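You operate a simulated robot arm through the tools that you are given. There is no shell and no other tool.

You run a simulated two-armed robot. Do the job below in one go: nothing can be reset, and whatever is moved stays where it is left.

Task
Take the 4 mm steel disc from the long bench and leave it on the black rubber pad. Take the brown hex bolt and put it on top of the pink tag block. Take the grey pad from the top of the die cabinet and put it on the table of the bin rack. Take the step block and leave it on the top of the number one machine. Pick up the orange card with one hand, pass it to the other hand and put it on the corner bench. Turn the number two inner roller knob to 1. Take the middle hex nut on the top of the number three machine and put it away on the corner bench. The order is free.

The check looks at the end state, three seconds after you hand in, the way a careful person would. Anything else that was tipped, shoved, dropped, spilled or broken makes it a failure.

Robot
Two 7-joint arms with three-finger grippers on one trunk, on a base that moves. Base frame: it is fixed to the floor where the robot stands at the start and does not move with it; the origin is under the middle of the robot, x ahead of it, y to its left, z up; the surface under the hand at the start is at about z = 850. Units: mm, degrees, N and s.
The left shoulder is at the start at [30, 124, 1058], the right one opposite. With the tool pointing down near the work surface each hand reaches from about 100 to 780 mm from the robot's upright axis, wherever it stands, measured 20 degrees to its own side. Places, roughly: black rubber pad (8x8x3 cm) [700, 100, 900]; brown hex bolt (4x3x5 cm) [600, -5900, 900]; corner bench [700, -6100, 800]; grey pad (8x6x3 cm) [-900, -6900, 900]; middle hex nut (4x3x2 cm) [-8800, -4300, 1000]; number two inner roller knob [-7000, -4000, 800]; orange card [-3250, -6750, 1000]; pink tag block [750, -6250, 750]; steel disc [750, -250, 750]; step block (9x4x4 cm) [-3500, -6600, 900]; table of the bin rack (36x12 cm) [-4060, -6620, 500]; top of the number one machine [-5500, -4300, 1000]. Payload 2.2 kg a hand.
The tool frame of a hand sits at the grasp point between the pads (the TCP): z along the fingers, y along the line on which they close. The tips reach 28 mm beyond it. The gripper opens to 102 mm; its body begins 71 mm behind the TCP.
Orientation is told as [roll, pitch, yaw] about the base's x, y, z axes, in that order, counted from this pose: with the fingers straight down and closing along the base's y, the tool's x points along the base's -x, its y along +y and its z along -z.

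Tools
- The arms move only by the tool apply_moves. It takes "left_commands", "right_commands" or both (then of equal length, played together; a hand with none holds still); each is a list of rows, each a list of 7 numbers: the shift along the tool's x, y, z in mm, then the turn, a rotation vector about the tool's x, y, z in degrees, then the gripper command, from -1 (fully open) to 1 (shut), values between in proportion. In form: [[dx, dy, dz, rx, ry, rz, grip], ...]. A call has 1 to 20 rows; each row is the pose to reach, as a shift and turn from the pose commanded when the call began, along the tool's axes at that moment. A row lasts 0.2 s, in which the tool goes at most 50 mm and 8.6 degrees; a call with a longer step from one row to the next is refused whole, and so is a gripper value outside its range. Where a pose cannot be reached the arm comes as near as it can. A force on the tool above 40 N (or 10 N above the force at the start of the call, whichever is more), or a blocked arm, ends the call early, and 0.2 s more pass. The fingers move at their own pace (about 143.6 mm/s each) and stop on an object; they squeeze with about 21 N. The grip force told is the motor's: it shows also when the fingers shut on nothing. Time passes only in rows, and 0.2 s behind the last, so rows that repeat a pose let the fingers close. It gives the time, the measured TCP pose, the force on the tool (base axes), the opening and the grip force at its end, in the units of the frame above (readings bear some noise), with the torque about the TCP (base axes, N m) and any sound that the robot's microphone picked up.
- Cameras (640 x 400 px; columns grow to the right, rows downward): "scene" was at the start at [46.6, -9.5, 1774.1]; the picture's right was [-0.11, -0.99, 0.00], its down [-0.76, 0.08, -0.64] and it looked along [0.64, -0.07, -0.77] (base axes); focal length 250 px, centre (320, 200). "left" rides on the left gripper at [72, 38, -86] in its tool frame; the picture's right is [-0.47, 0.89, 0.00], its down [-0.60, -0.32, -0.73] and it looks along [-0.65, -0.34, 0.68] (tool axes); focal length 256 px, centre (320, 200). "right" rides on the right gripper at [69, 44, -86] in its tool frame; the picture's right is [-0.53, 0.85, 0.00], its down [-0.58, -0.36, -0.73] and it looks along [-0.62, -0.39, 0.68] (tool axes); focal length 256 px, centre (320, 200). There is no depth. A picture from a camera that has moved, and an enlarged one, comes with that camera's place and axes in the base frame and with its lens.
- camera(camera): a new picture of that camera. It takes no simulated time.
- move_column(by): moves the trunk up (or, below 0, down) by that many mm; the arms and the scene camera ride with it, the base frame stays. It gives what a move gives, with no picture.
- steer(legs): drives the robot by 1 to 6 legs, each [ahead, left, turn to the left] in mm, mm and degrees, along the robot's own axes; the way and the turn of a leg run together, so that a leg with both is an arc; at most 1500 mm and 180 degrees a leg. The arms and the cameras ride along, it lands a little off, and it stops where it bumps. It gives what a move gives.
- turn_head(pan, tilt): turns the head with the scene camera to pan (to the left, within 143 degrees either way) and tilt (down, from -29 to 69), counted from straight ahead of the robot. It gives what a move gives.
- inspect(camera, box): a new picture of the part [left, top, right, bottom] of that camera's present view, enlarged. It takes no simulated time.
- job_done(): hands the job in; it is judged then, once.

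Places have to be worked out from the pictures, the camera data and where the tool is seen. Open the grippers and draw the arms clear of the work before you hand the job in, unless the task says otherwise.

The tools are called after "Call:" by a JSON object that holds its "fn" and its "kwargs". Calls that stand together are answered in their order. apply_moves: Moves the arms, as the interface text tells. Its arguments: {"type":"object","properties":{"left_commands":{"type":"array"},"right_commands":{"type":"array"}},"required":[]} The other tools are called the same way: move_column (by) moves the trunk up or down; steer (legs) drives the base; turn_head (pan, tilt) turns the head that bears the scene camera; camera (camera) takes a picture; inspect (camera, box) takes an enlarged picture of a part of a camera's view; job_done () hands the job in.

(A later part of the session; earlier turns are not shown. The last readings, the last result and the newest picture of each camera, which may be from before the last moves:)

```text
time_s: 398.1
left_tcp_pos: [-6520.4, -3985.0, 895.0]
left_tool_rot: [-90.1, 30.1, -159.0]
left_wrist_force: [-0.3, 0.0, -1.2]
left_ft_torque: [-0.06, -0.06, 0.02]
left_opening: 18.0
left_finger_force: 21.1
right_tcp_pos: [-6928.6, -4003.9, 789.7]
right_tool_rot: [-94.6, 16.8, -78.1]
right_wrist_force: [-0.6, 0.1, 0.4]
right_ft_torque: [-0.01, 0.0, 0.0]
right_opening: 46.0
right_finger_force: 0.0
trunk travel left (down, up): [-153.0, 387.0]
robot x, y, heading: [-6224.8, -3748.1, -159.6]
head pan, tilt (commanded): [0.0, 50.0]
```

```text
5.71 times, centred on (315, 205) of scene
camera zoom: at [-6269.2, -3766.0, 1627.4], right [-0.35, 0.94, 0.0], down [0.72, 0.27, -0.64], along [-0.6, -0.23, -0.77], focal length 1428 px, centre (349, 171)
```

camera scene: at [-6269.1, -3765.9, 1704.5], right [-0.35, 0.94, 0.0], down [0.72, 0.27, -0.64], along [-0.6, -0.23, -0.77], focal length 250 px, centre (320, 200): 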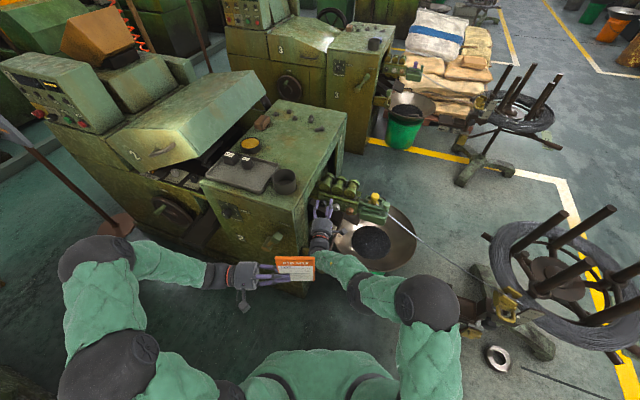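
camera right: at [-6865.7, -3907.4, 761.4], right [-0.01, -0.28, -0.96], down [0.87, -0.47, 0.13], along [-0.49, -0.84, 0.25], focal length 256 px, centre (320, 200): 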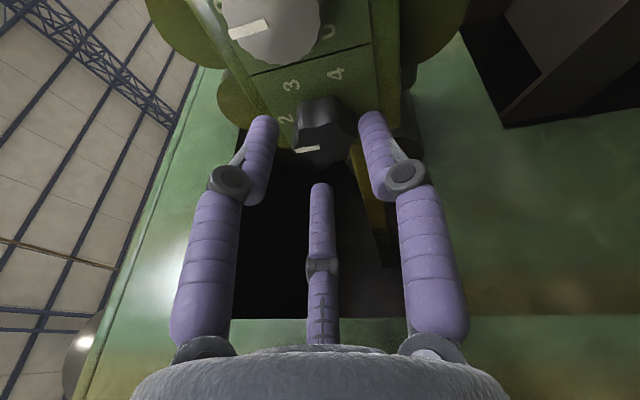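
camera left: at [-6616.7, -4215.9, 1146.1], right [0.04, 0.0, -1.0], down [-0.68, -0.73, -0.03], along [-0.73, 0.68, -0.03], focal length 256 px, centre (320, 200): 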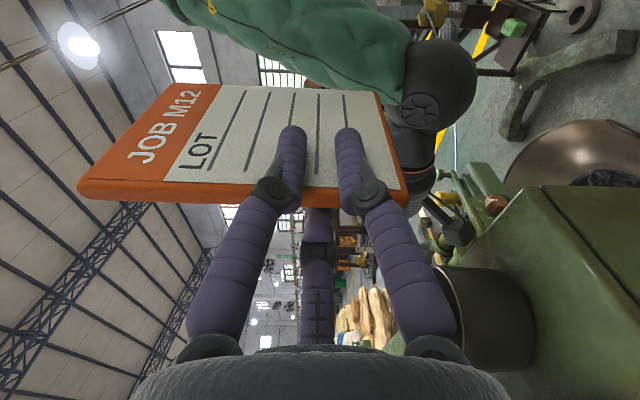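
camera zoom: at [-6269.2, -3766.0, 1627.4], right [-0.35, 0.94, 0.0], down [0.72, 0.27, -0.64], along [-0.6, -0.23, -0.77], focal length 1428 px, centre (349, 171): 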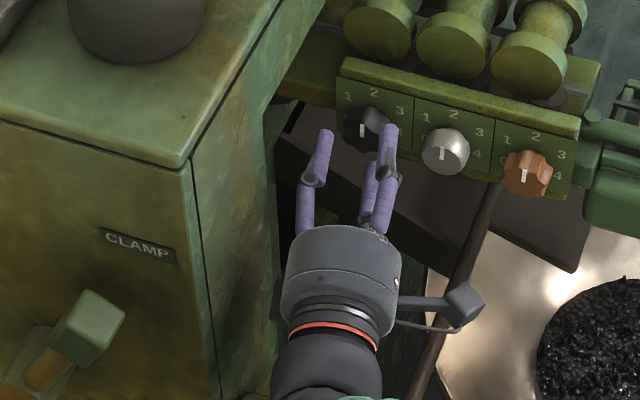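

Aligned on the knob. I advance the last 15 mm so the tips pass over it.

Call:
{"fn": "apply_moves", "kwargs": {"right_commands": [[0, 0, 5, 0, 0, 0, 0.1], [0, 0, 10, 0, 0, 0, 0.1], [0, 0, 15, 0, 0, 0, 0.1], [0, 0, 15, 0, 0, 0, 0.1]]}}

Call:
{"fn": "camera", "kwargs": {"camera": "right"}}

Call:
{"fn": "inspect", "kwargs": {"camera": "scene", "box": [280, 170, 350, 240]}}

```text
time_s: 399.1
left_tcp_pos: [-6521.0, -3984.9, 895.9]
left_tool_rot: [-90.0, 30.2, -159.1]
left_wrist_force: [0.3, 0.1, -0.9]
left_ft_torque: [-0.04, -0.05, 0.0]
left_opening: 17.8
left_finger_force: 20.7
right_tcp_pos: [-6943.7, -4007.7, 789.1]
right_tool_rot: [-94.6, 16.9, -78.1]
right_wrist_force: [1.0, -0.7, 0.0]
right_ft_torque: [-0.01, 0.01, 0.0]
right_opening: 46.1
right_finger_force: 0.1
trunk travel left (down, up): [-153.0, 387.0]
robot x, y, heading: [-6226.1, -3751.7, -159.4]
head pan, tilt (commanded): [0.0, 50.0]
```

```text
taken
camera right: at [-6880.4, -3910.7, 762.4], right [-0.01, -0.28, -0.96], down [0.87, -0.47, 0.13], along [-0.49, -0.84, 0.25], focal length 256 px, centre (320, 200)
```

right: 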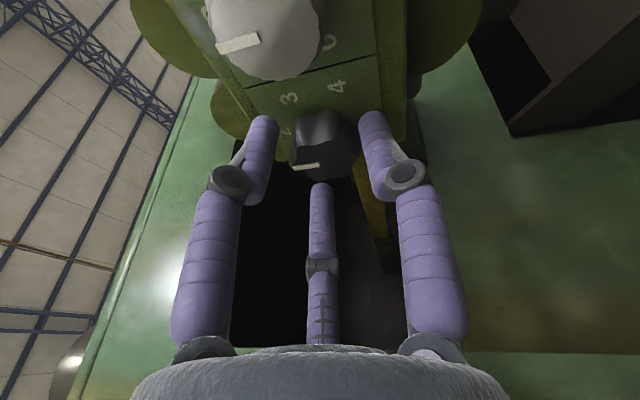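

```text
5.71 times, centred on (315, 205) of scene
camera zoom: at [-6269.2, -3766.0, 1627.4], right [-0.35, 0.94, 0.0], down [0.72, 0.27, -0.64], along [-0.6, -0.23, -0.77], focal length 1428 px, centre (349, 171)
```

zoom: 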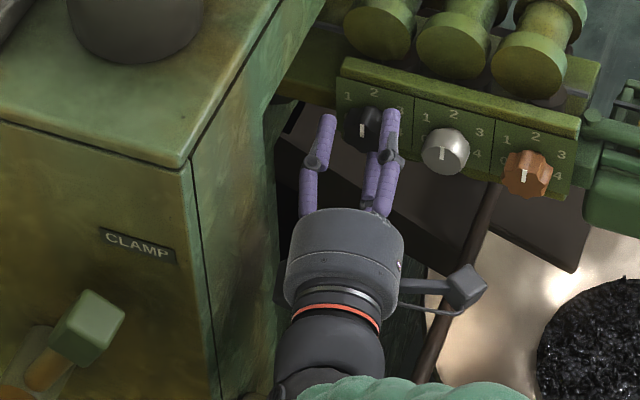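

The fingertips surround the knob. I close on it.

Call:
{"fn": "apply_moves", "kwargs": {"right_commands": [[0, 0, 0, 0, 0, 0, 0.25], [0, 0, 0, 0, 0, 0, 0.4], [0, 0, 0, 0, 0, 0, 0.7], [0, 0, 0, 0, 0, 0, 1], [0, 0, 0, 0, 0, 0, 1]]}}

Call:
{"fn": "camera", "kwargs": {"camera": "right"}}

Call:
{"fn": "inspect", "kwargs": {"camera": "scene", "box": [300, 180, 340, 220]}}

```text
time_s: 400.3
left_tcp_pos: [-6519.9, -3983.7, 896.7]
left_tool_rot: [-90.0, 30.1, -159.1]
left_wrist_force: [-0.6, 0.3, -0.5]
left_ft_torque: [-0.04, 0.03, 0.0]
left_opening: 17.9
left_finger_force: 20.6
right_tcp_pos: [-6943.4, -4008.0, 788.4]
right_tool_rot: [-94.3, 16.8, -78.0]
right_wrist_force: [1.0, -0.9, -9.9]
right_ft_torque: [0.03, -0.44, -0.13]
right_opening: 34.8
right_finger_force: 45.1
trunk travel left (down, up): [-153.0, 387.0]
robot x, y, heading: [-6224.8, -3750.3, -159.7]
head pan, tilt (commanded): [0.0, 50.0]
```

```text
taken
camera right: at [-6880.0, -3910.9, 760.6], right [-0.01, -0.28, -0.96], down [0.87, -0.47, 0.13], along [-0.49, -0.84, 0.24], focal length 256 px, centre (320, 200)
```

right: 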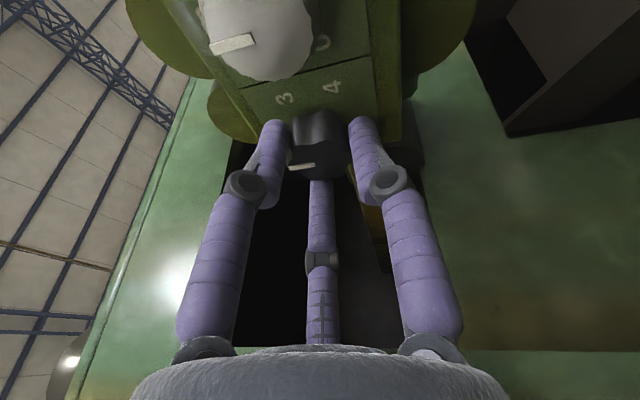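

```text
10.00 times, centred on (320, 200) of scene
camera zoom: at [-6270.2, -3766.5, 1627.3], right [-0.35, 0.94, 0.0], down [0.72, 0.27, -0.64], along [-0.6, -0.23, -0.77], focal length 2499 px, centre (320, 200)
```

zoom: 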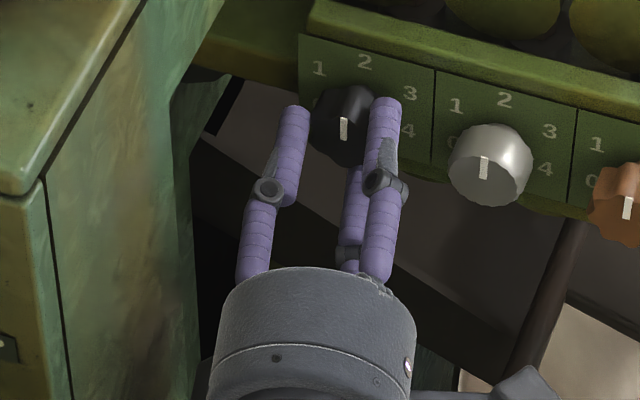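

Gripped firmly (34.8 mm). Now I turn about the knob's axis, first some 16° to see that it follows.

Call:
{"fn": "apply_moves", "kwargs": {"right_commands": [[0.25, -0.6, 0, -1.56, -1.08, -7.63, 1], [0.5, -1.2, 0.1, -3.13, -2.17, -15.26, 1], [0.5, -1.2, 0.1, -3.13, -2.17, -15.26, 1]]}}

Call:
{"fn": "inspect", "kwargs": {"camera": "scene", "box": [300, 180, 340, 220]}}

```text
time_s: 401.1
left_tcp_pos: [-6521.8, -3984.7, 896.1]
left_tool_rot: [-90.0, 30.2, -159.2]
left_wrist_force: [-0.3, -0.4, -1.5]
left_ft_torque: [-0.03, -0.04, -0.01]
left_opening: 17.9
left_finger_force: 21.0
right_tcp_pos: [-6943.5, -4006.5, 788.9]
right_tool_rot: [-90.5, 32.3, -76.3]
right_wrist_force: [4.8, 0.0, -13.1]
right_ft_torque: [0.08, -0.41, -0.39]
right_opening: 34.9
right_finger_force: 45.6
trunk travel left (down, up): [-153.0, 387.0]
robot x, y, heading: [-6224.6, -3748.7, -159.6]
head pan, tilt (commanded): [0.0, 50.0]
```

```text
10.00 times, centred on (320, 200) of scene
camera zoom: at [-6270.2, -3766.6, 1627.3], right [-0.35, 0.94, 0.0], down [0.72, 0.27, -0.64], along [-0.6, -0.23, -0.77], focal length 2499 px, centre (320, 200)
```

zoom: 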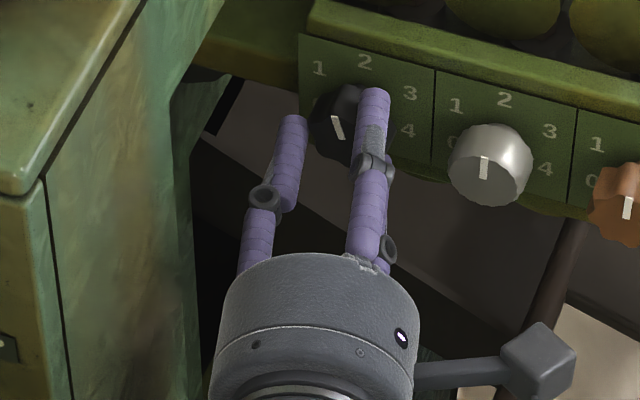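

The knob follows (mark has swung left). I continue another 24°.

Call:
{"fn": "apply_moves", "kwargs": {"right_commands": [[0.3, -0.6, 0.1, -1.56, -1.08, -7.63, 1], [0.65, -1.1, 0.1, -3.13, -2.17, -15.26, 1], [1, -1.7, 0.2, -4.69, -3.25, -22.9, 1], [1, -1.7, 0.2, -4.69, -3.25, -22.9, 1]]}}

Call:
{"fn": "inspect", "kwargs": {"camera": "scene", "box": [300, 180, 340, 220]}}

```text
time_s: 402.1
left_tcp_pos: [-6520.1, -3985.7, 895.3]
left_tool_rot: [-90.1, 30.3, -159.0]
left_wrist_force: [1.0, -0.2, -0.9]
left_ft_torque: [-0.01, -0.05, 0.02]
left_opening: 18.0
left_finger_force: 20.9
right_tcp_pos: [-6943.6, -4008.4, 791.5]
right_tool_rot: [-81.0, 54.8, -69.5]
right_wrist_force: [10.0, -0.4, -15.0]
right_ft_torque: [0.09, -0.32, -0.33]
right_opening: 34.9
right_finger_force: 45.4
trunk travel left (down, up): [-153.0, 387.0]
robot x, y, heading: [-6224.4, -3747.8, -159.8]
head pan, tilt (commanded): [0.0, 50.0]
```

```text
10.00 times, centred on (320, 200) of scene
camera zoom: at [-6269.8, -3766.7, 1627.3], right [-0.35, 0.94, 0.0], down [0.72, 0.27, -0.64], along [-0.6, -0.23, -0.77], focal length 2499 px, centre (320, 200)
```

zoom: 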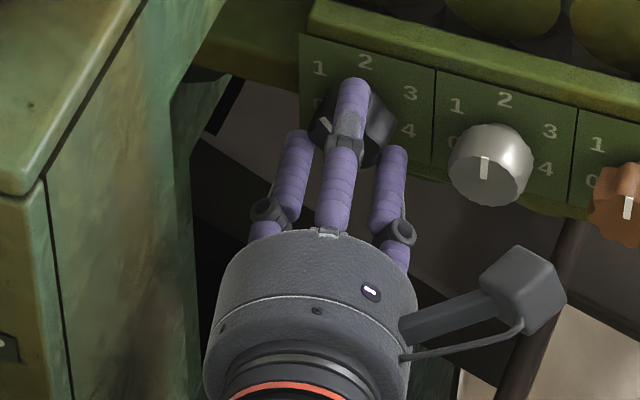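

Call:
{"fn": "apply_moves", "kwargs": {"right_commands": [[0.3, -0.5, 0.1, -1.56, -1.08, -7.63, 1], [0.6, -1, 0.1, -3.13, -2.17, -15.26, 1], [0.6, -1, 0.1, -3.13, -2.17, -15.26, 1]]}}

Call:
{"fn": "inspect", "kwargs": {"camera": "scene", "box": [300, 180, 340, 220]}}

Call:
{"fn": "camera", "kwargs": {"camera": "right"}}

```text
time_s: 402.9
left_tcp_pos: [-6519.9, -3985.0, 895.9]
left_tool_rot: [-90.0, 30.2, -159.0]
left_wrist_force: [0.6, -0.7, -0.7]
left_ft_torque: [-0.01, 0.0, 0.02]
left_opening: 17.8
left_finger_force: 20.9
right_tcp_pos: [-6944.1, -4009.0, 793.4]
right_tool_rot: [-65.8, 69.0, -56.0]
right_wrist_force: [14.3, -2.8, -14.0]
right_ft_torque: [0.05, -0.03, -0.12]
right_opening: 34.7
right_finger_force: 45.0
trunk travel left (down, up): [-153.0, 387.0]
robot x, y, heading: [-6222.9, -3752.8, -159.6]
head pan, tilt (commanded): [0.0, 50.0]
```

```text
10.00 times, centred on (320, 200) of scene
camera zoom: at [-6269.2, -3766.9, 1627.4], right [-0.35, 0.94, 0.0], down [0.72, 0.27, -0.64], along [-0.6, -0.23, -0.77], focal length 2499 px, centre (320, 200)
```

zoom: 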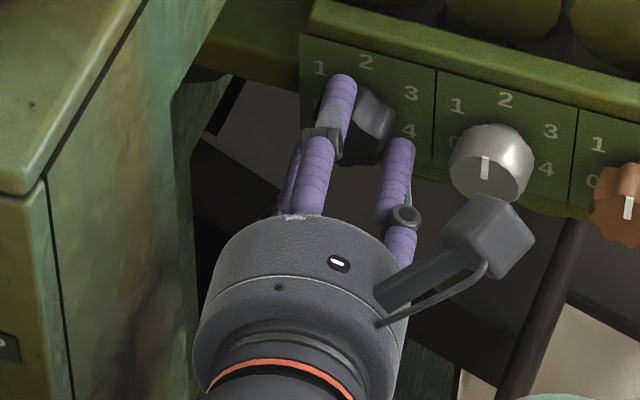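

```text
taken
camera right: at [-6880.2, -3929.6, 856.3], right [-0.01, 0.63, -0.78], down [0.87, -0.37, -0.31], along [-0.48, -0.68, -0.55], focal length 256 px, centre (320, 200)
```

right: 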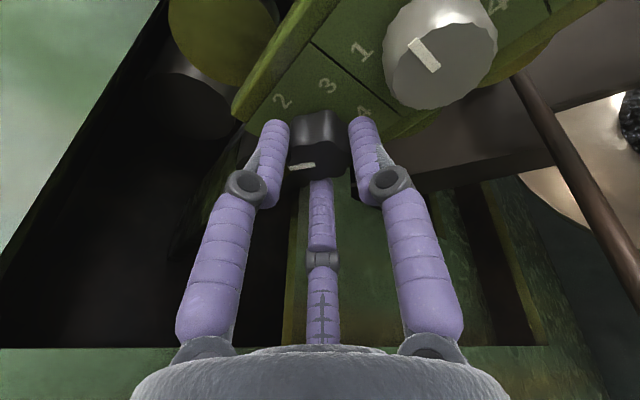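

The knob turned with the hand without slipping (55° in all). I open the fingers and back straight off to see the pointer.

Call:
{"fn": "apply_moves", "kwargs": {"right_commands": [[0, 0, 0, 0, 0, 0, 0.5], [0, 0, 0, 0, 0, 0, 0.2], [0, 0, 0, 0, 0, 0, 0.1], [0, 0, 0, 0, 0, 0, 0.1], [0, 0, -12, 0, 0, 0, 0.1], [0, 0, -30, 0, 0, 0, 0.1], [0, 0, -55, 0, 0, 0, 0.1], [0, 0, -80, 0, 0, 0, 0.1]]}}

Call:
{"fn": "inspect", "kwargs": {"camera": "scene", "box": [300, 180, 340, 220]}}

Call:
{"fn": "camera", "kwargs": {"camera": "right"}}

```text
time_s: 404.7
left_tcp_pos: [-6520.0, -3985.7, 896.1]
left_tool_rot: [-90.1, 30.1, -159.0]
left_wrist_force: [-0.7, -0.3, -0.2]
left_ft_torque: [-0.02, -0.02, 0.01]
left_opening: 17.6
left_finger_force: 21.0
right_tcp_pos: [-6867.9, -3993.1, 807.4]
right_tool_rot: [-66.5, 68.9, -56.8]
right_wrist_force: [0.4, -0.3, -0.5]
right_ft_torque: [0.0, 0.01, 0.0]
right_opening: 46.0
right_finger_force: 0.1
trunk travel left (down, up): [-153.0, 387.0]
robot x, y, heading: [-6225.7, -3748.2, -159.7]
head pan, tilt (commanded): [0.0, 50.0]
```

```text
10.00 times, centred on (320, 200) of scene
camera zoom: at [-6268.8, -3765.9, 1627.4], right [-0.35, 0.94, 0.0], down [0.72, 0.27, -0.64], along [-0.6, -0.23, -0.77], focal length 2499 px, centre (320, 200)
```

zoom: 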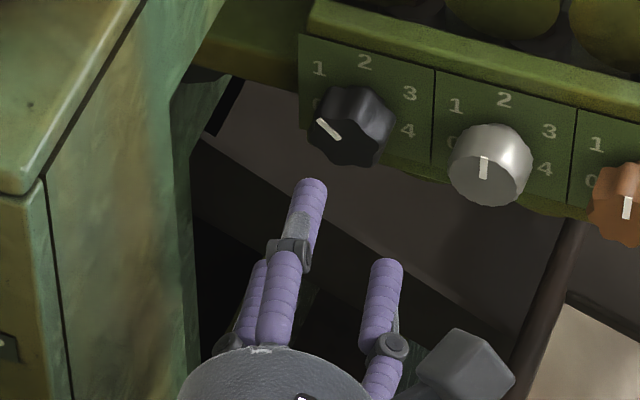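

```text
taken
camera right: at [-6803.6, -3913.6, 869.6], right [-0.01, 0.63, -0.78], down [0.87, -0.37, -0.31], along [-0.49, -0.68, -0.55], focal length 256 px, centre (320, 200)
```

right: 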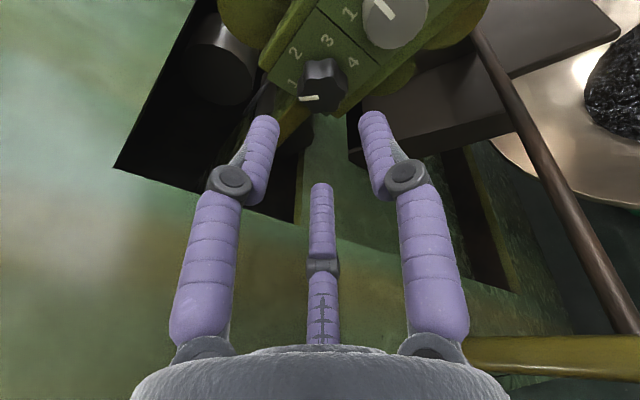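

Call:
{"fn": "inspect", "kwargs": {"camera": "scene", "box": [315, 182, 342, 202]}}

Call:
{"fn": "inspect", "kwargs": {"camera": "right", "box": [260, 40, 380, 120]}}

```text
16.00 times, centred on (328, 192) of scene
camera zoom: at [-6268.8, -3765.9, 1627.4], right [-0.35, 0.94, 0.0], down [0.72, 0.27, -0.64], along [-0.6, -0.23, -0.77], focal length 3998 px, centre (184, 328)
```

zoom: 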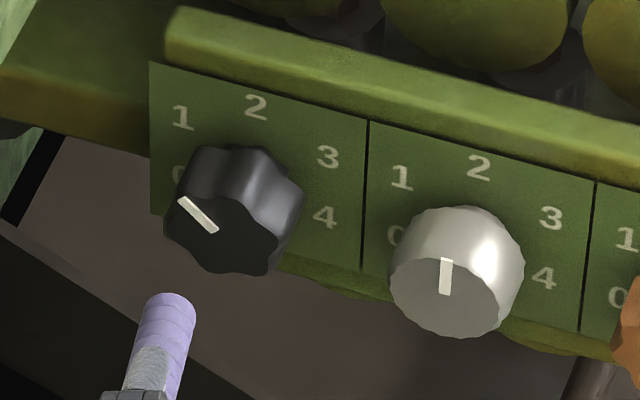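

```text
5.00 times, centred on (320, 80) of right
camera zoom: at [-6803.6, -3913.6, 869.6], right [-0.01, 0.63, -0.78], down [0.87, -0.37, -0.31], along [-0.49, -0.68, -0.55], focal length 1280 px, centre (320, 800)
```

zoom: 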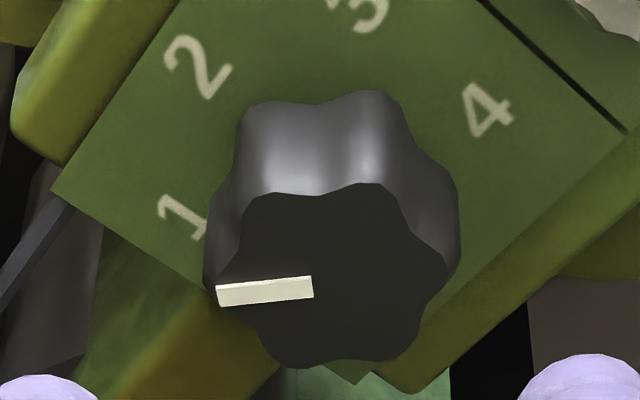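

Call:
{"fn": "inspect", "kwargs": {"camera": "scene", "box": [320, 188, 336, 198]}}

```text
16.00 times, centred on (328, 193) of scene
camera zoom: at [-6268.8, -3765.9, 1627.4], right [-0.35, 0.94, 0.0], down [0.72, 0.27, -0.64], along [-0.6, -0.23, -0.77], focal length 3998 px, centre (192, 312)
```

zoom: 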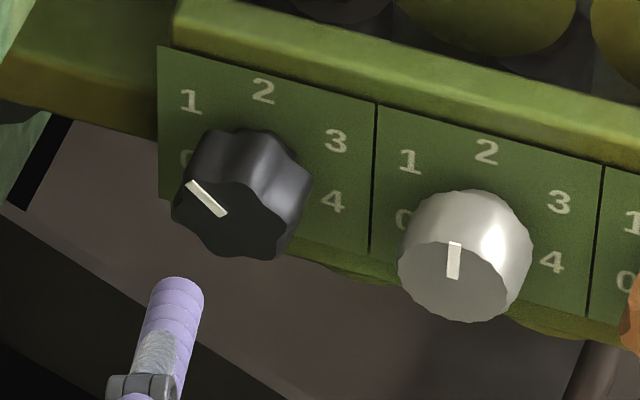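

The scale steps measure 60°, and the pointer now stands about 50° left, so it needs roughly 10° more. I go back in, re-grip and turn a bit further.

Call:
{"fn": "apply_moves", "kwargs": {"right_commands": [[0, 0, 25, 0, 0, 0, 0.1], [0, 0, 50, 0, 0, 0, 0.1], [0, 0, 68, 0, 0, 0, 0.1], [0, 0, 80, 0, 0, 0, 0.1], [0, 0, 80, 0, 0, 0, 0.1]]}}

Call:
{"fn": "inspect", "kwargs": {"camera": "right", "box": [240, 90, 400, 210]}}

Call:
{"fn": "apply_moves", "kwargs": {"right_commands": [[0, 0, 0, 0, 0, 0, 0.25], [0, 0, 0, 0, 0, 0, 0.4], [0, 0, 0, 0, 0, 0, 0.7], [0, 0, 0, 0, 0, 0, 1], [0, 0, 0, 0, 0, 0, 1]]}}

Call:
{"fn": "inspect", "kwargs": {"camera": "right", "box": [240, 90, 400, 210]}}

```text
time_s: 405.9
left_tcp_pos: [-6520.0, -3983.8, 895.5]
left_tool_rot: [-90.0, 30.2, -159.0]
left_wrist_force: [0.4, -0.7, -0.7]
left_ft_torque: [-0.04, -0.03, -0.02]
left_opening: 17.8
left_finger_force: 21.2
right_tcp_pos: [-6945.5, -4007.8, 794.4]
right_tool_rot: [-66.3, 68.9, -56.5]
right_wrist_force: [-0.2, 0.0, 0.2]
right_ft_torque: [-0.03, 0.0, 0.0]
right_opening: 46.0
right_finger_force: 0.1
trunk travel left (down, up): [-153.0, 387.0]
robot x, y, heading: [-6227.6, -3754.4, -159.4]
head pan, tilt (commanded): [0.0, 50.0]
```

```text
3.33 times, centred on (320, 150) of right
camera zoom: at [-6881.1, -3929.4, 857.6], right [-0.01, 0.63, -0.78], down [0.87, -0.37, -0.31], along [-0.49, -0.68, -0.55], focal length 853 px, centre (320, 367)
```

zoom: 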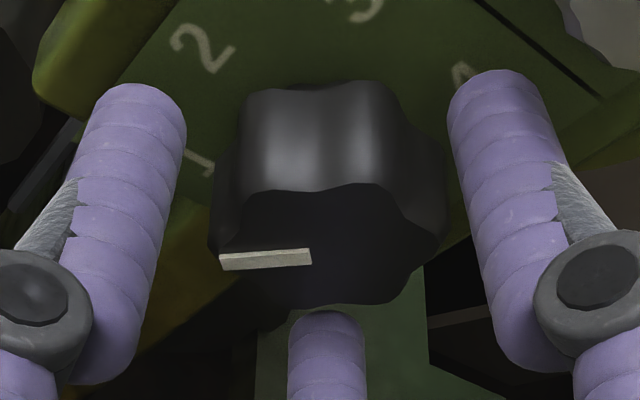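

```text
time_s: 407.1
left_tcp_pos: [-6520.9, -3985.9, 895.2]
left_tool_rot: [-89.9, 30.1, -159.1]
left_wrist_force: [-0.4, -0.4, -1.1]
left_ft_torque: [-0.04, 0.0, -0.03]
left_opening: 18.0
left_finger_force: 21.3
right_tcp_pos: [-6944.5, -4009.3, 793.5]
right_tool_rot: [-65.9, 68.9, -56.1]
right_wrist_force: [2.5, -0.4, -7.0]
right_ft_torque: [0.01, -0.12, -0.14]
right_opening: 35.1
right_finger_force: 44.7
trunk travel left (down, up): [-153.0, 387.0]
robot x, y, heading: [-6226.2, -3745.5, -159.5]
head pan, tilt (commanded): [0.0, 50.0]
```

```text
3.33 times, centred on (320, 150) of right
camera zoom: at [-6880.7, -3929.6, 856.3], right [-0.01, 0.63, -0.78], down [0.87, -0.37, -0.31], along [-0.48, -0.68, -0.55], focal length 853 px, centre (320, 367)
```

zoom: 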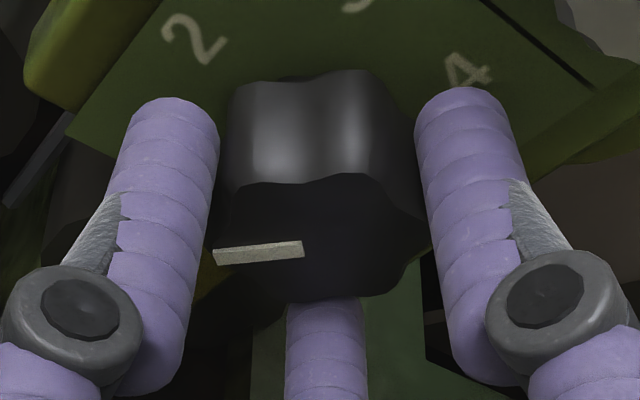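

Gripped again. I turn about 11.5° further, release and check.

Call:
{"fn": "apply_moves", "kwargs": {"right_commands": [[0.1, -0.2, 0, -1.15, -0.78, -5.58, 1], [0.2, -0.4, 0, -2.3, -1.57, -11.16, 1], [0.2, -0.4, 0, -2.3, -1.57, -11.16, 1], [0.2, -0.4, 0, -2.3, -1.57, -11.16, 0.5], [0.2, -0.4, 0, -2.3, -1.57, -11.16, 0.1], [0.2, -0.4, 0, -2.3, -1.57, -11.16, 0.1], [0.2, -0.4, -20, -2.3, -1.57, -11.16, 0.1], [0.2, -0.4, -50, -2.3, -1.57, -11.16, 0.1], [0.2, -0.4, -80, -2.3, -1.57, -11.16, 0.1]]}}

Call:
{"fn": "inspect", "kwargs": {"camera": "scene", "box": [315, 182, 342, 202]}}

Call:
{"fn": "inspect", "kwargs": {"camera": "right", "box": [260, 40, 380, 120]}}

```text
time_s: 409.1
left_tcp_pos: [-6520.1, -3984.5, 896.1]
left_tool_rot: [-90.0, 30.2, -159.1]
left_wrist_force: [-0.2, -0.1, -0.8]
left_ft_torque: [-0.05, -0.03, 0.0]
left_opening: 17.9
left_finger_force: 21.5
right_tcp_pos: [-6866.5, -3992.2, 809.2]
right_tool_rot: [-37.7, 77.0, -29.1]
right_wrist_force: [0.4, 0.4, -0.6]
right_ft_torque: [-0.06, 0.01, -0.03]
right_opening: 45.9
right_finger_force: 0.1
trunk travel left (down, up): [-153.0, 387.0]
robot x, y, heading: [-6227.5, -3748.5, -159.7]
head pan, tilt (commanded): [0.0, 50.0]
```

```text
16.00 times, centred on (328, 192) of scene
camera zoom: at [-6268.8, -3765.9, 1627.4], right [-0.35, 0.94, 0.0], down [0.72, 0.27, -0.64], along [-0.6, -0.23, -0.77], focal length 3998 px, centre (184, 328)
```

zoom: 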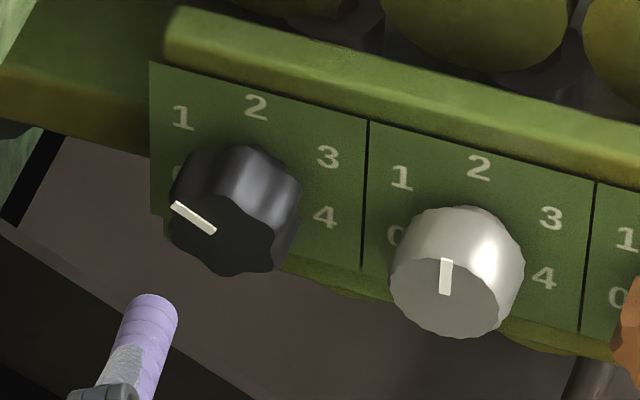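

```text
5.00 times, centred on (320, 80) of right
camera zoom: at [-6802.7, -3927.6, 884.8], right [-0.01, 0.77, -0.64], down [0.87, -0.3, -0.38], along [-0.49, -0.56, -0.67], focal length 1280 px, centre (320, 800)
```

zoom: 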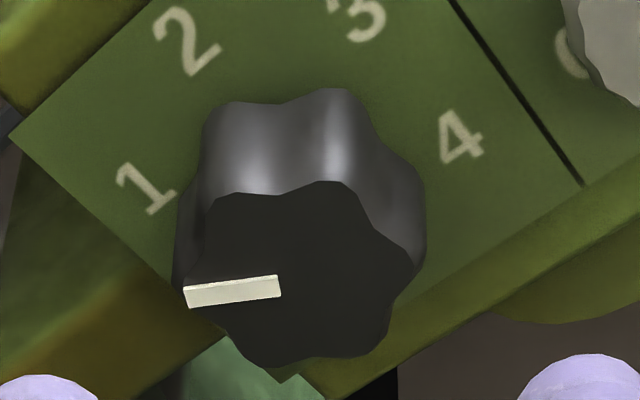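

The pointer now lines up with "1" (about 60°). I raise the trunk clear, undo the wrist roll and swing the hand back to pointing down.

Call:
{"fn": "move_column", "kwargs": {"by": 340}}

Call:
{"fn": "apply_moves", "kwargs": {"right_commands": [[0, 0, 0, 0, 0, 8, 0.1], [0, 0, 0, 0, 0, 16, 0.1], [0, 0, 0, 0, 0, 24, 0.1], [0, 0, 0, 0, 0, 32, 0.1], [0, 0, 0, 0, 0, 40, 0.1], [0, 0, 0, 0, 0, 48, 0.1], [0, 0, 0, 0, 0, 56, 0.1], [0, 0, 0, 0, 0, 64, 0.1]]}}

Call:
{"fn": "inspect", "kwargs": {"camera": "scene", "box": [280, 190, 380, 280]}}

```text
time_s: 412.4
left_tcp_pos: [-6521.4, -3984.3, 1236.3]
left_tool_rot: [-89.9, 30.2, -159.1]
left_wrist_force: [0.3, -0.1, -1.3]
left_ft_torque: [-0.01, -0.01, 0.01]
left_opening: 17.8
left_finger_force: 20.9
right_tcp_pos: [-6866.8, -3992.1, 1146.9]
right_tool_rot: [-37.1, 77.0, -28.7]
right_wrist_force: [-0.1, -0.8, -0.1]
right_ft_torque: [-0.02, -0.01, -0.03]
right_opening: 45.7
right_finger_force: 0.1
trunk travel left (down, up): [-493.0, 47.0]
robot x, y, heading: [-6226.9, -3748.5, -159.5]
head pan, tilt (commanded): [0.0, 50.0]
```

```text
time_s: 414.2
left_tcp_pos: [-6521.1, -3984.2, 1236.1]
left_tool_rot: [-90.0, 30.3, -159.1]
left_wrist_force: [0.2, 0.2, -0.4]
left_ft_torque: [-0.03, 0.0, -0.02]
left_opening: 17.8
left_finger_force: 20.5
right_tcp_pos: [-6866.3, -3993.0, 1147.5]
right_tool_rot: [-79.1, 17.6, -77.3]
right_wrist_force: [-0.4, 0.0, -0.1]
right_ft_torque: [0.0, 0.01, -0.03]
right_opening: 45.6
right_finger_force: 0.1
trunk travel left (down, up): [-493.0, 47.0]
robot x, y, heading: [-6223.2, -3748.6, -159.6]
head pan, tilt (commanded): [0.0, 50.0]
```

```text
4.44 times, centred on (330, 235) of scene
camera zoom: at [-6269.2, -3766.0, 1967.4], right [-0.35, 0.94, 0.0], down [0.72, 0.27, -0.64], along [-0.6, -0.23, -0.77], focal length 1111 px, centre (276, 44)
```

zoom: 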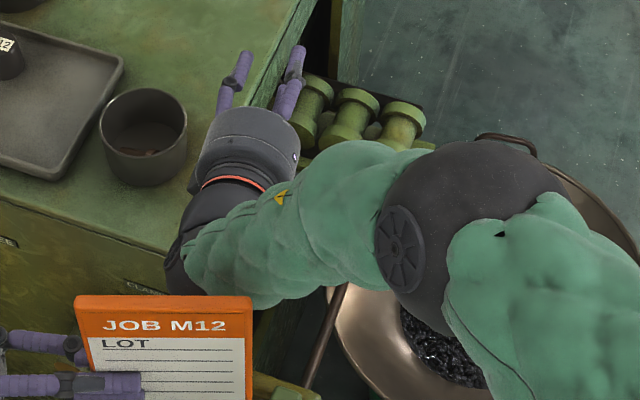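

Call:
{"fn": "apply_moves", "kwargs": {"right_commands": [[8.4, 3, -1.4, -7.57, -2.45, 0, 0.1], [16.7, 6, -2.9, -15.14, -4.9, 0, 0.1], [25.1, 8.9, -4.3, -22.71, -7.35, 0, 0.1], [33.5, 11.9, -5.8, -30.28, -9.8, 0, 0.1], [41.9, 14.9, -7.2, -37.85, -12.25, 0, 0.1], [50.2, 17.9, -8.6, -45.42, -14.7, 0, 0.1], [58.6, 20.9, -10.1, -52.99, -17.15, 0, 0.1], [67, 23.8, -11.5, -60.56, -19.6, 0, 0.1], [75.3, 26.8, -13, -68.13, -22.05, 0, 0.1], [83.7, 29.8, -14.4, -75.7, -24.5, 0, 0.1]]}}

Call:
{"fn": "camera", "kwargs": {"camera": "scene"}}

```text
time_s: 416.4
left_tcp_pos: [-6522.1, -3984.5, 1235.5]
left_tool_rot: [-89.9, 30.2, -159.0]
left_wrist_force: [-0.7, -0.7, -1.4]
left_ft_torque: [-0.03, -0.03, -0.03]
left_opening: 17.7
left_finger_force: 21.3
right_tcp_pos: [-6867.6, -3903.0, 1147.1]
right_tool_rot: [0.1, 0.1, -62.7]
right_wrist_force: [-0.4, 0.4, 0.4]
right_ft_torque: [0.0, -0.02, 0.03]
right_opening: 46.0
right_finger_force: 0.0
trunk travel left (down, up): [-493.0, 47.0]
robot x, y, heading: [-6226.6, -3745.6, -159.8]
head pan, tilt (commanded): [0.0, 50.0]
```

```text
taken
camera scene: at [-6270.6, -3766.1, 1967.4], right [-0.35, 0.94, 0.0], down [0.72, 0.27, -0.64], along [-0.6, -0.23, -0.77], focal length 250 px, centre (320, 200)
```

scene: 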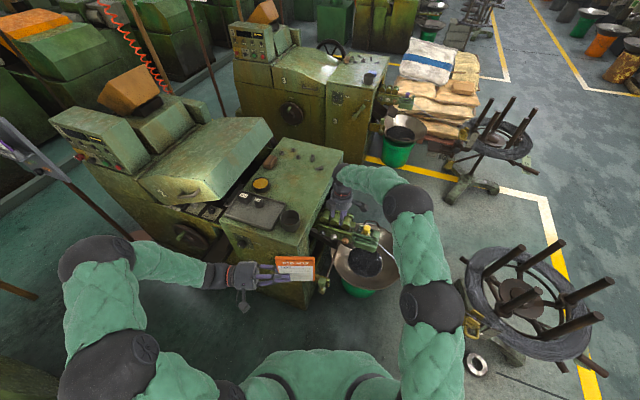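

The right hand is free and pointing down. I unwind its yaw and draw it in to the carrying pose.

Call:
{"fn": "apply_moves", "kwargs": {"right_commands": [[12, 20.5, -5, 0, 0, 8.1, 0.1], [24, 41, -10, 0, 0, 16.2, 0.1], [36, 61.5, -15, 0, 0, 24.3, 0.1], [48, 82, -20, 0, 0, 32.4, 0], [60, 102.5, -25, 0, 0, 40.5, -0.2], [72, 123, -30, 0, 0, 48.6, -0.3], [84, 143.5, -35, 0, 0, 56.7, -0.3], [96, 164, -40, 0, 0, 64.8, -0.3], [108, 184.5, -45, 0, 0, 72.9, -0.3], [120, 205, -50, 0, 0, 81, -0.3], [132, 225.5, -55, 0, 0, 89.1, -0.3], [144, 246, -60, 0, 0, 97.2, -0.3]]}}

Call:
{"fn": "turn_head", "kwargs": {"pan": -60, "tilt": 30}}

Call:
{"fn": "camera", "kwargs": {"camera": "scene"}}

Call:
{"fn": "turn_head", "kwargs": {"pan": -15, "tilt": 20}}

Call:
{"fn": "camera", "kwargs": {"camera": "scene"}}

```text
time_s: 419.1
left_tcp_pos: [-6520.5, -3984.0, 1237.0]
left_tool_rot: [-89.9, 30.1, -159.1]
left_wrist_force: [-0.9, -0.7, -0.2]
left_ft_torque: [-0.04, -0.01, 0.01]
left_opening: 17.8
left_finger_force: 21.4
right_tcp_pos: [-6713.2, -3661.3, 1208.1]
right_tool_rot: [-0.1, -0.1, -160.0]
right_wrist_force: [-0.1, -0.1, -0.3]
right_ft_torque: [0.01, -0.02, 0.03]
right_opening: 66.3
right_finger_force: 0.0
trunk travel left (down, up): [-493.0, 47.0]
robot x, y, heading: [-6226.4, -3748.7, -159.2]
head pan, tilt (commanded): [0.0, 50.0]
```

```text
time_s: 420.4
left_tcp_pos: [-6520.9, -3984.8, 1235.3]
left_tool_rot: [-90.0, 30.3, -159.2]
left_wrist_force: [0.4, 0.7, -0.8]
left_ft_torque: [0.01, -0.04, 0.0]
left_opening: 17.6
left_finger_force: 20.8
right_tcp_pos: [-6715.0, -3662.0, 1207.0]
right_tool_rot: [-0.1, 0.0, -159.8]
right_wrist_force: [-0.4, 0.5, 0.1]
right_ft_torque: [-0.02, 0.02, 0.02]
right_opening: 66.4
right_finger_force: 0.1
trunk travel left (down, up): [-493.0, 47.0]
robot x, y, heading: [-6226.7, -3747.2, -159.4]
head pan, tilt (commanded): [-60.0, 30.0]
```

```text
taken
camera scene: at [-6267.2, -3681.6, 1996.9], right [0.63, 0.77, 0.0], down [0.39, -0.32, -0.87], along [-0.67, 0.55, -0.5], focal length 250 px, centre (320, 200)
```

scene: 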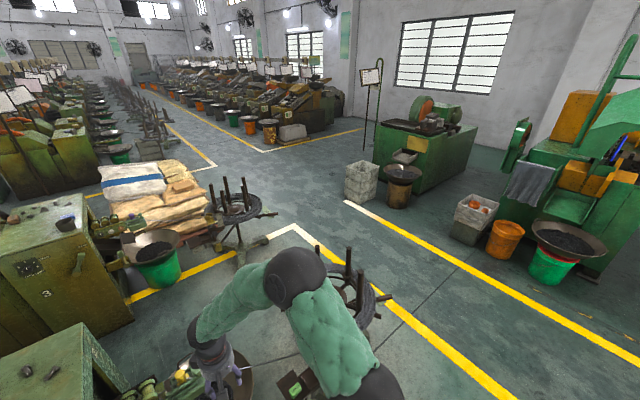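

```text
time_s: 421.5
left_tcp_pos: [-6520.0, -3984.6, 1235.2]
left_tool_rot: [-90.0, 30.2, -159.1]
left_wrist_force: [0.8, 0.2, -1.4]
left_ft_torque: [-0.04, 0.01, 0.0]
left_opening: 17.9
left_finger_force: 21.0
right_tcp_pos: [-6714.0, -3661.9, 1207.3]
right_tool_rot: [-0.1, -0.1, -160.0]
right_wrist_force: [-0.3, -0.6, -0.4]
right_ft_torque: [0.0, 0.02, -0.01]
right_opening: 66.3
right_finger_force: 0.2
trunk travel left (down, up): [-493.0, 47.0]
robot x, y, heading: [-6223.0, -3747.4, -159.7]
head pan, tilt (commanded): [-15.0, 20.0]
```

```text
taken
camera scene: at [-6289.8, -3747.8, 2013.0], right [-0.1, 1.0, 0.0], down [0.34, 0.03, -0.94], along [-0.94, -0.09, -0.34], focal length 250 px, centre (320, 200)
```

scene: 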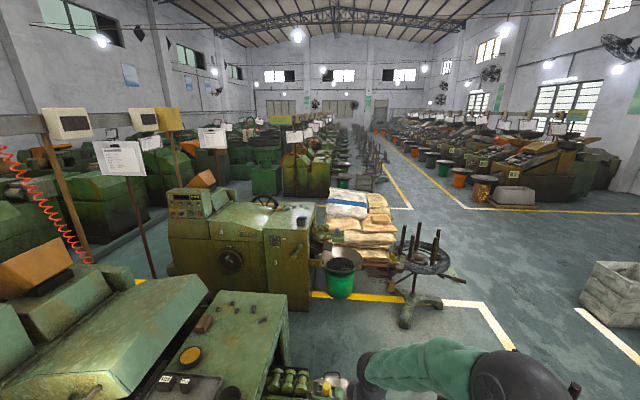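

I plan to reach machine 3's nuts from behind it: out to the aisle, along it past the sack pallet, and back in. First I leave this lane.

Call:
{"fn": "steer", "kwargs": {"legs": [[0, 0, -110.4], [0, 100, 0], [1500, 0, 0], [240, 0, 0]]}}

Call:
{"fn": "steer", "kwargs": {"legs": [[0, 0, 90], [1500, 0, 0], [1300, 0, 0]]}}

Call:
{"fn": "turn_head", "kwargs": {"pan": 45, "tilt": 30}}

Call:
{"fn": "camera", "kwargs": {"camera": "scene"}}

```text
time_s: 435.6
left_tcp_pos: [-6438.0, -1649.6, 1235.2]
left_tool_rot: [-89.9, 30.1, 90.1]
left_wrist_force: [0.1, -0.1, -0.6]
left_ft_torque: [0.01, 0.03, 0.02]
left_opening: 17.9
left_finger_force: 20.4
right_tcp_pos: [-6068.9, -1582.1, 1207.4]
right_tool_rot: [-0.1, -0.1, 89.3]
right_wrist_force: [0.1, 0.4, -0.7]
right_ft_torque: [0.02, 0.01, 0.02]
right_opening: 66.2
right_finger_force: 0.1
trunk travel left (down, up): [-493.0, 47.0]
robot x, y, heading: [-6321.5, -2009.5, 90.0]
head pan, tilt (commanded): [-15.0, 20.0]
```

```text
time_s: 453.1
left_tcp_pos: [-9483.7, -2142.5, 1236.5]
left_tool_rot: [-90.0, 30.1, -179.2]
left_wrist_force: [-0.3, 0.3, -1.4]
left_ft_torque: [-0.03, 0.0, 0.01]
left_opening: 17.6
left_finger_force: 20.8
right_tcp_pos: [-9555.3, -1773.6, 1207.6]
right_tool_rot: [-0.1, 0.0, 179.9]
right_wrist_force: [0.1, 0.1, 0.5]
right_ft_torque: [-0.02, 0.0, -0.01]
right_opening: 66.6
right_finger_force: 0.1
trunk travel left (down, up): [-493.0, 47.0]
robot x, y, heading: [-9124.3, -2024.8, -179.6]
head pan, tilt (commanded): [-15.0, 20.0]
```

```text
time_s: 454.4
left_tcp_pos: [-9484.7, -2143.1, 1235.7]
left_tool_rot: [-89.9, 30.2, -179.2]
left_wrist_force: [0.0, 0.0, -1.1]
left_ft_torque: [-0.02, 0.0, 0.01]
left_opening: 18.1
left_finger_force: 21.2
right_tcp_pos: [-9554.7, -1773.8, 1207.7]
right_tool_rot: [-0.1, 0.1, 179.8]
right_wrist_force: [1.2, 0.4, 0.4]
right_ft_torque: [-0.01, 0.02, -0.01]
right_opening: 66.5
right_finger_force: 0.1
trunk travel left (down, up): [-493.0, 47.0]
robot x, y, heading: [-9122.0, -2022.7, -179.7]
head pan, tilt (commanded): [45.0, 30.0]
```

```text
taken
camera scene: at [-9159.2, -2088.2, 1996.9], right [-0.71, 0.7, 0.0], down [0.35, 0.36, -0.87], along [-0.61, -0.62, -0.5], focal length 250 px, centre (320, 200)
```

scene: 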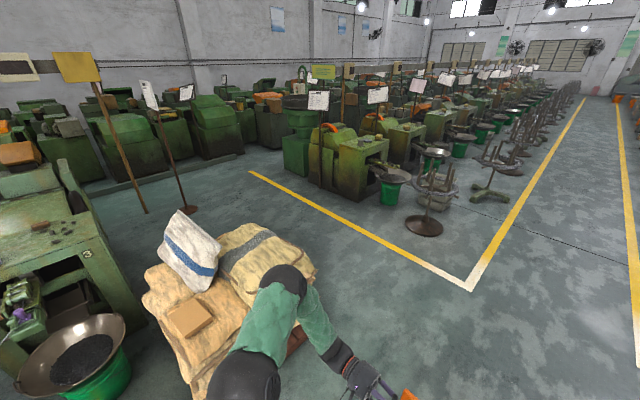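

The pallet stands beside machine 3's rear corner; beyond it a clear cross-aisle leads behind the machine. I drive on, then turn in behind the pallet.

Call:
{"fn": "steer", "kwargs": {"legs": [[1500, 0, -0.3], [230, 0, 0], [0, 0, 90], [1500, 0, 0], [1050, 0, 0]]}}

Call:
{"fn": "turn_head", "kwargs": {"pan": 80, "tilt": 35}}

Call:
{"fn": "camera", "kwargs": {"camera": "scene"}}

```text
time_s: 479.1
left_tcp_pos: [-10790.3, -4954.6, 1234.7]
left_tool_rot: [-90.0, 30.2, -90.7]
left_wrist_force: [0.2, 0.3, 0.0]
left_ft_torque: [-0.02, -0.07, 0.01]
left_opening: 17.6
left_finger_force: 21.0
right_tcp_pos: [-11161.5, -5017.0, 1207.2]
right_tool_rot: [-0.1, 0.0, -91.6]
right_wrist_force: [0.1, -0.1, 0.2]
right_ft_torque: [-0.01, -0.02, 0.01]
right_opening: 66.2
right_finger_force: 0.0
trunk travel left (down, up): [-493.0, 47.0]
robot x, y, heading: [-10900.6, -4590.9, -91.4]
head pan, tilt (commanded): [45.0, 30.0]
```

```text
time_s: 480.1
left_tcp_pos: [-10790.0, -4955.0, 1235.8]
left_tool_rot: [-90.0, 30.2, -90.9]
left_wrist_force: [-0.4, -0.5, -1.0]
left_ft_torque: [0.02, -0.04, 0.02]
left_opening: 18.2
left_finger_force: 20.6
right_tcp_pos: [-11160.6, -5015.5, 1207.3]
right_tool_rot: [0.0, -0.1, -91.6]
right_wrist_force: [0.9, 0.3, 0.8]
right_ft_torque: [-0.02, -0.02, 0.03]
right_opening: 66.4
right_finger_force: 0.1
trunk travel left (down, up): [-493.0, 47.0]
robot x, y, heading: [-10898.9, -4594.4, -91.3]
head pan, tilt (commanded): [80.0, 35.0]
```

```text
taken
camera scene: at [-10813.1, -4581.3, 1989.2], right [-0.19, -0.98, 0.0], down [-0.56, 0.11, -0.82], along [0.8, -0.16, -0.57], focal length 250 px, centre (320, 200)
```

scene: 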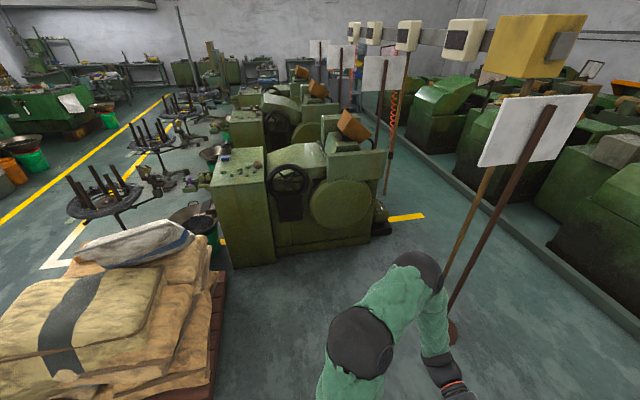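

I see machine 3's rear with its cabinet top and the small parts. I turn toward it and drive up behind it.

Call:
{"fn": "steer", "kwargs": {"legs": [[0, 0, 91.3], [1400, 0, 0], [0, 110, 0]]}}

Call:
{"fn": "turn_head", "kwargs": {"pan": 10, "tilt": 45}}

Call:
{"fn": "camera", "kwargs": {"camera": "scene"}}

```text
time_s: 491.7
left_tcp_pos: [-9145.8, -4343.5, 1235.8]
left_tool_rot: [-89.9, 30.3, 1.1]
left_wrist_force: [0.3, 0.3, -1.1]
left_ft_torque: [-0.02, -0.04, 0.02]
left_opening: 17.9
left_finger_force: 21.0
right_tcp_pos: [-9073.1, -4711.4, 1206.7]
right_tool_rot: [-0.1, -0.1, 0.4]
right_wrist_force: [-0.2, 0.5, -0.2]
right_ft_torque: [-0.01, 0.0, 0.0]
right_opening: 66.3
right_finger_force: 0.1
trunk travel left (down, up): [-493.0, 47.0]
robot x, y, heading: [-9504.1, -4465.4, 0.9]
head pan, tilt (commanded): [80.0, 35.0]
```

```text
time_s: 493.1
left_tcp_pos: [-9145.5, -4344.0, 1235.5]
left_tool_rot: [-89.9, 30.2, 1.1]
left_wrist_force: [0.1, 0.6, 0.4]
left_ft_torque: [0.04, 0.02, 0.0]
left_opening: 18.1
left_finger_force: 21.0
right_tcp_pos: [-9071.8, -4711.9, 1206.9]
right_tool_rot: [-0.2, -0.1, 0.4]
right_wrist_force: [0.1, 0.4, -0.3]
right_ft_torque: [0.0, -0.01, -0.03]
right_opening: 66.7
right_finger_force: 0.0
trunk travel left (down, up): [-493.0, 47.0]
robot x, y, heading: [-9500.0, -4465.7, 1.1]
head pan, tilt (commanded): [10.0, 45.0]
```

```text
taken
camera scene: at [-9453.6, -4452.9, 1974.3], right [0.19, -0.98, 0.0], down [-0.69, -0.13, -0.71], along [0.69, 0.13, -0.71], focal length 250 px, centre (320, 200)
```

scene: 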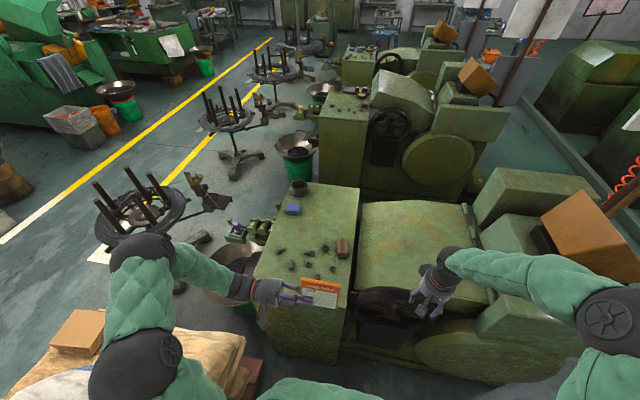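

Call:
{"fn": "inspect", "kwargs": {"camera": "scene", "box": [250, 200, 370, 300]}}

Call:
{"fn": "apply_moves", "kwargs": {"left_commands": [[20, -5, -37, 0, 0, 0, 1], [41, -11, -75, 0, 0, 0, 1], [61, -16, -112, 0, 0, 0, 1], [82, -22, -150, 0, 0, 0, 1]]}}

Call:
{"fn": "inspect", "kwargs": {"camera": "scene", "box": [250, 200, 370, 300]}}

```text
4.00 times, centred on (310, 250) of scene
camera zoom: at [-9453.6, -4452.9, 1974.3], right [0.19, -0.98, 0.0], down [-0.69, -0.13, -0.71], along [0.69, 0.13, -0.71], focal length 1000 px, centre (360, 0)
```

zoom: 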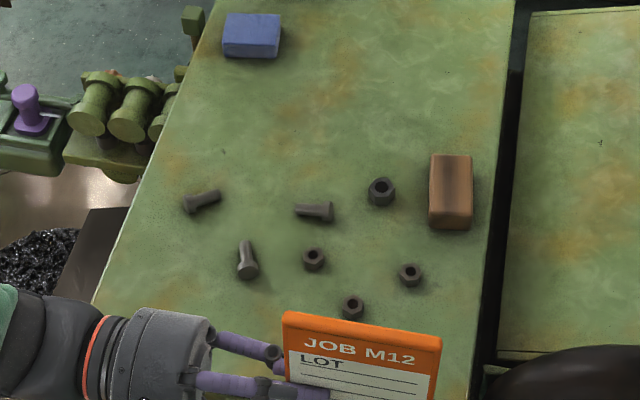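

```text
time_s: 494.1
left_tcp_pos: [-9210.1, -4193.4, 1296.4]
left_tool_rot: [-90.1, 30.2, 1.2]
left_wrist_force: [0.3, 1.0, -0.5]
left_ft_torque: [0.04, -0.01, -0.03]
left_opening: 17.7
left_finger_force: 20.7
right_tcp_pos: [-9072.1, -4711.5, 1208.8]
right_tool_rot: [-0.1, -0.2, 0.5]
right_wrist_force: [-1.2, 0.4, 0.7]
right_ft_torque: [0.0, -0.03, 0.01]
right_opening: 66.1
right_finger_force: 0.1
trunk travel left (down, up): [-493.0, 47.0]
robot x, y, heading: [-9505.1, -4467.7, 1.1]
head pan, tilt (commanded): [10.0, 45.0]
```

```text
4.00 times, centred on (310, 250) of scene
camera zoom: at [-9455.2, -4451.3, 1974.4], right [0.19, -0.98, 0.0], down [-0.69, -0.13, -0.71], along [0.69, 0.13, -0.71], focal length 1000 px, centre (360, 0)
```

zoom: 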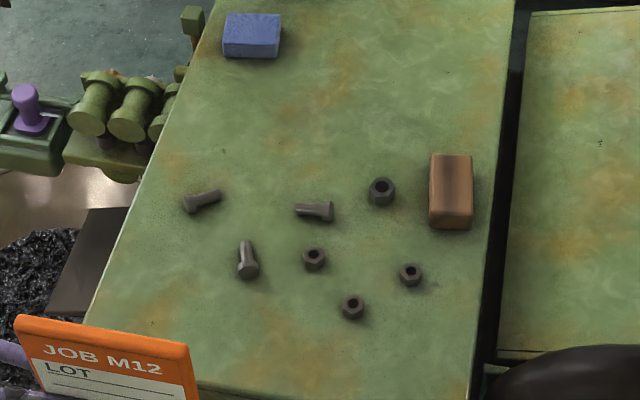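

Call:
{"fn": "inspect", "kwargs": {"camera": "scene", "box": [325, 235, 365, 285]}}

Call:
{"fn": "inspect", "kwargs": {"camera": "scene", "box": [290, 240, 330, 285]}}

Call:
{"fn": "inspect", "kwargs": {"camera": "right", "box": [0, 0, 640, 400]}}

```text
8.00 times, centred on (345, 260) of scene
camera zoom: at [-9455.2, -4451.3, 1974.4], right [0.19, -0.98, 0.0], down [-0.69, -0.13, -0.71], along [0.69, 0.13, -0.71], focal length 1999 px, centre (120, -280)
```

zoom: 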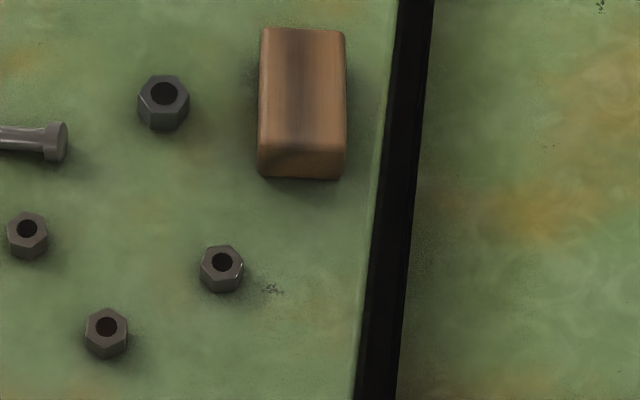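

```text
8.89 times, centred on (310, 262) of scene
camera zoom: at [-9455.2, -4451.3, 1974.4], right [0.19, -0.98, 0.0], down [-0.69, -0.13, -0.71], along [0.69, 0.13, -0.71], focal length 2221 px, centre (409, -356)
```

zoom: 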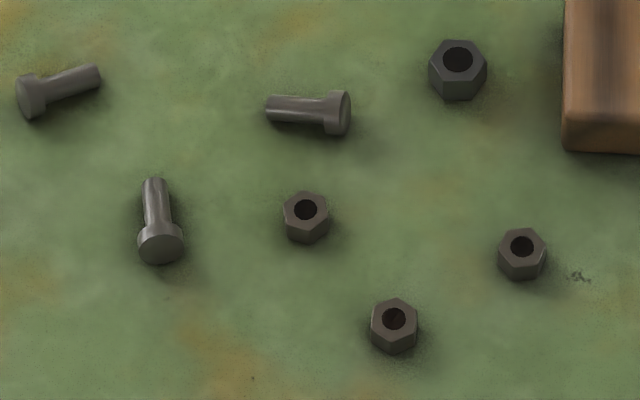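

```text
1.00 times, centred on (320, 200) of right (not enlarged: the box is as wide or as high as the picture)
camera zoom: at [-9142.5, -4667.4, 1294.1], right [0.53, 0.85, 0.0], down [0.58, -0.36, 0.73], along [0.62, -0.39, -0.68], focal length 256 px, centre (320, 200)
```

zoom: 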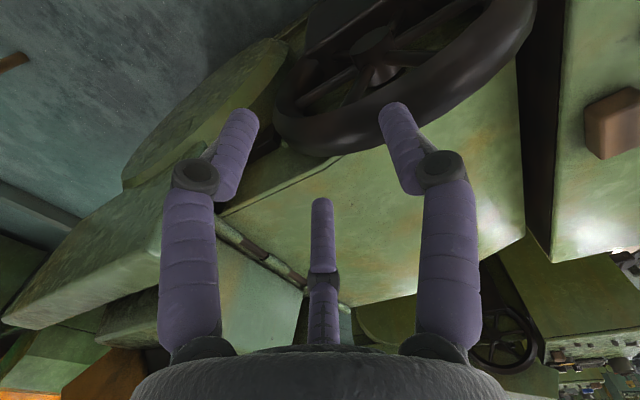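

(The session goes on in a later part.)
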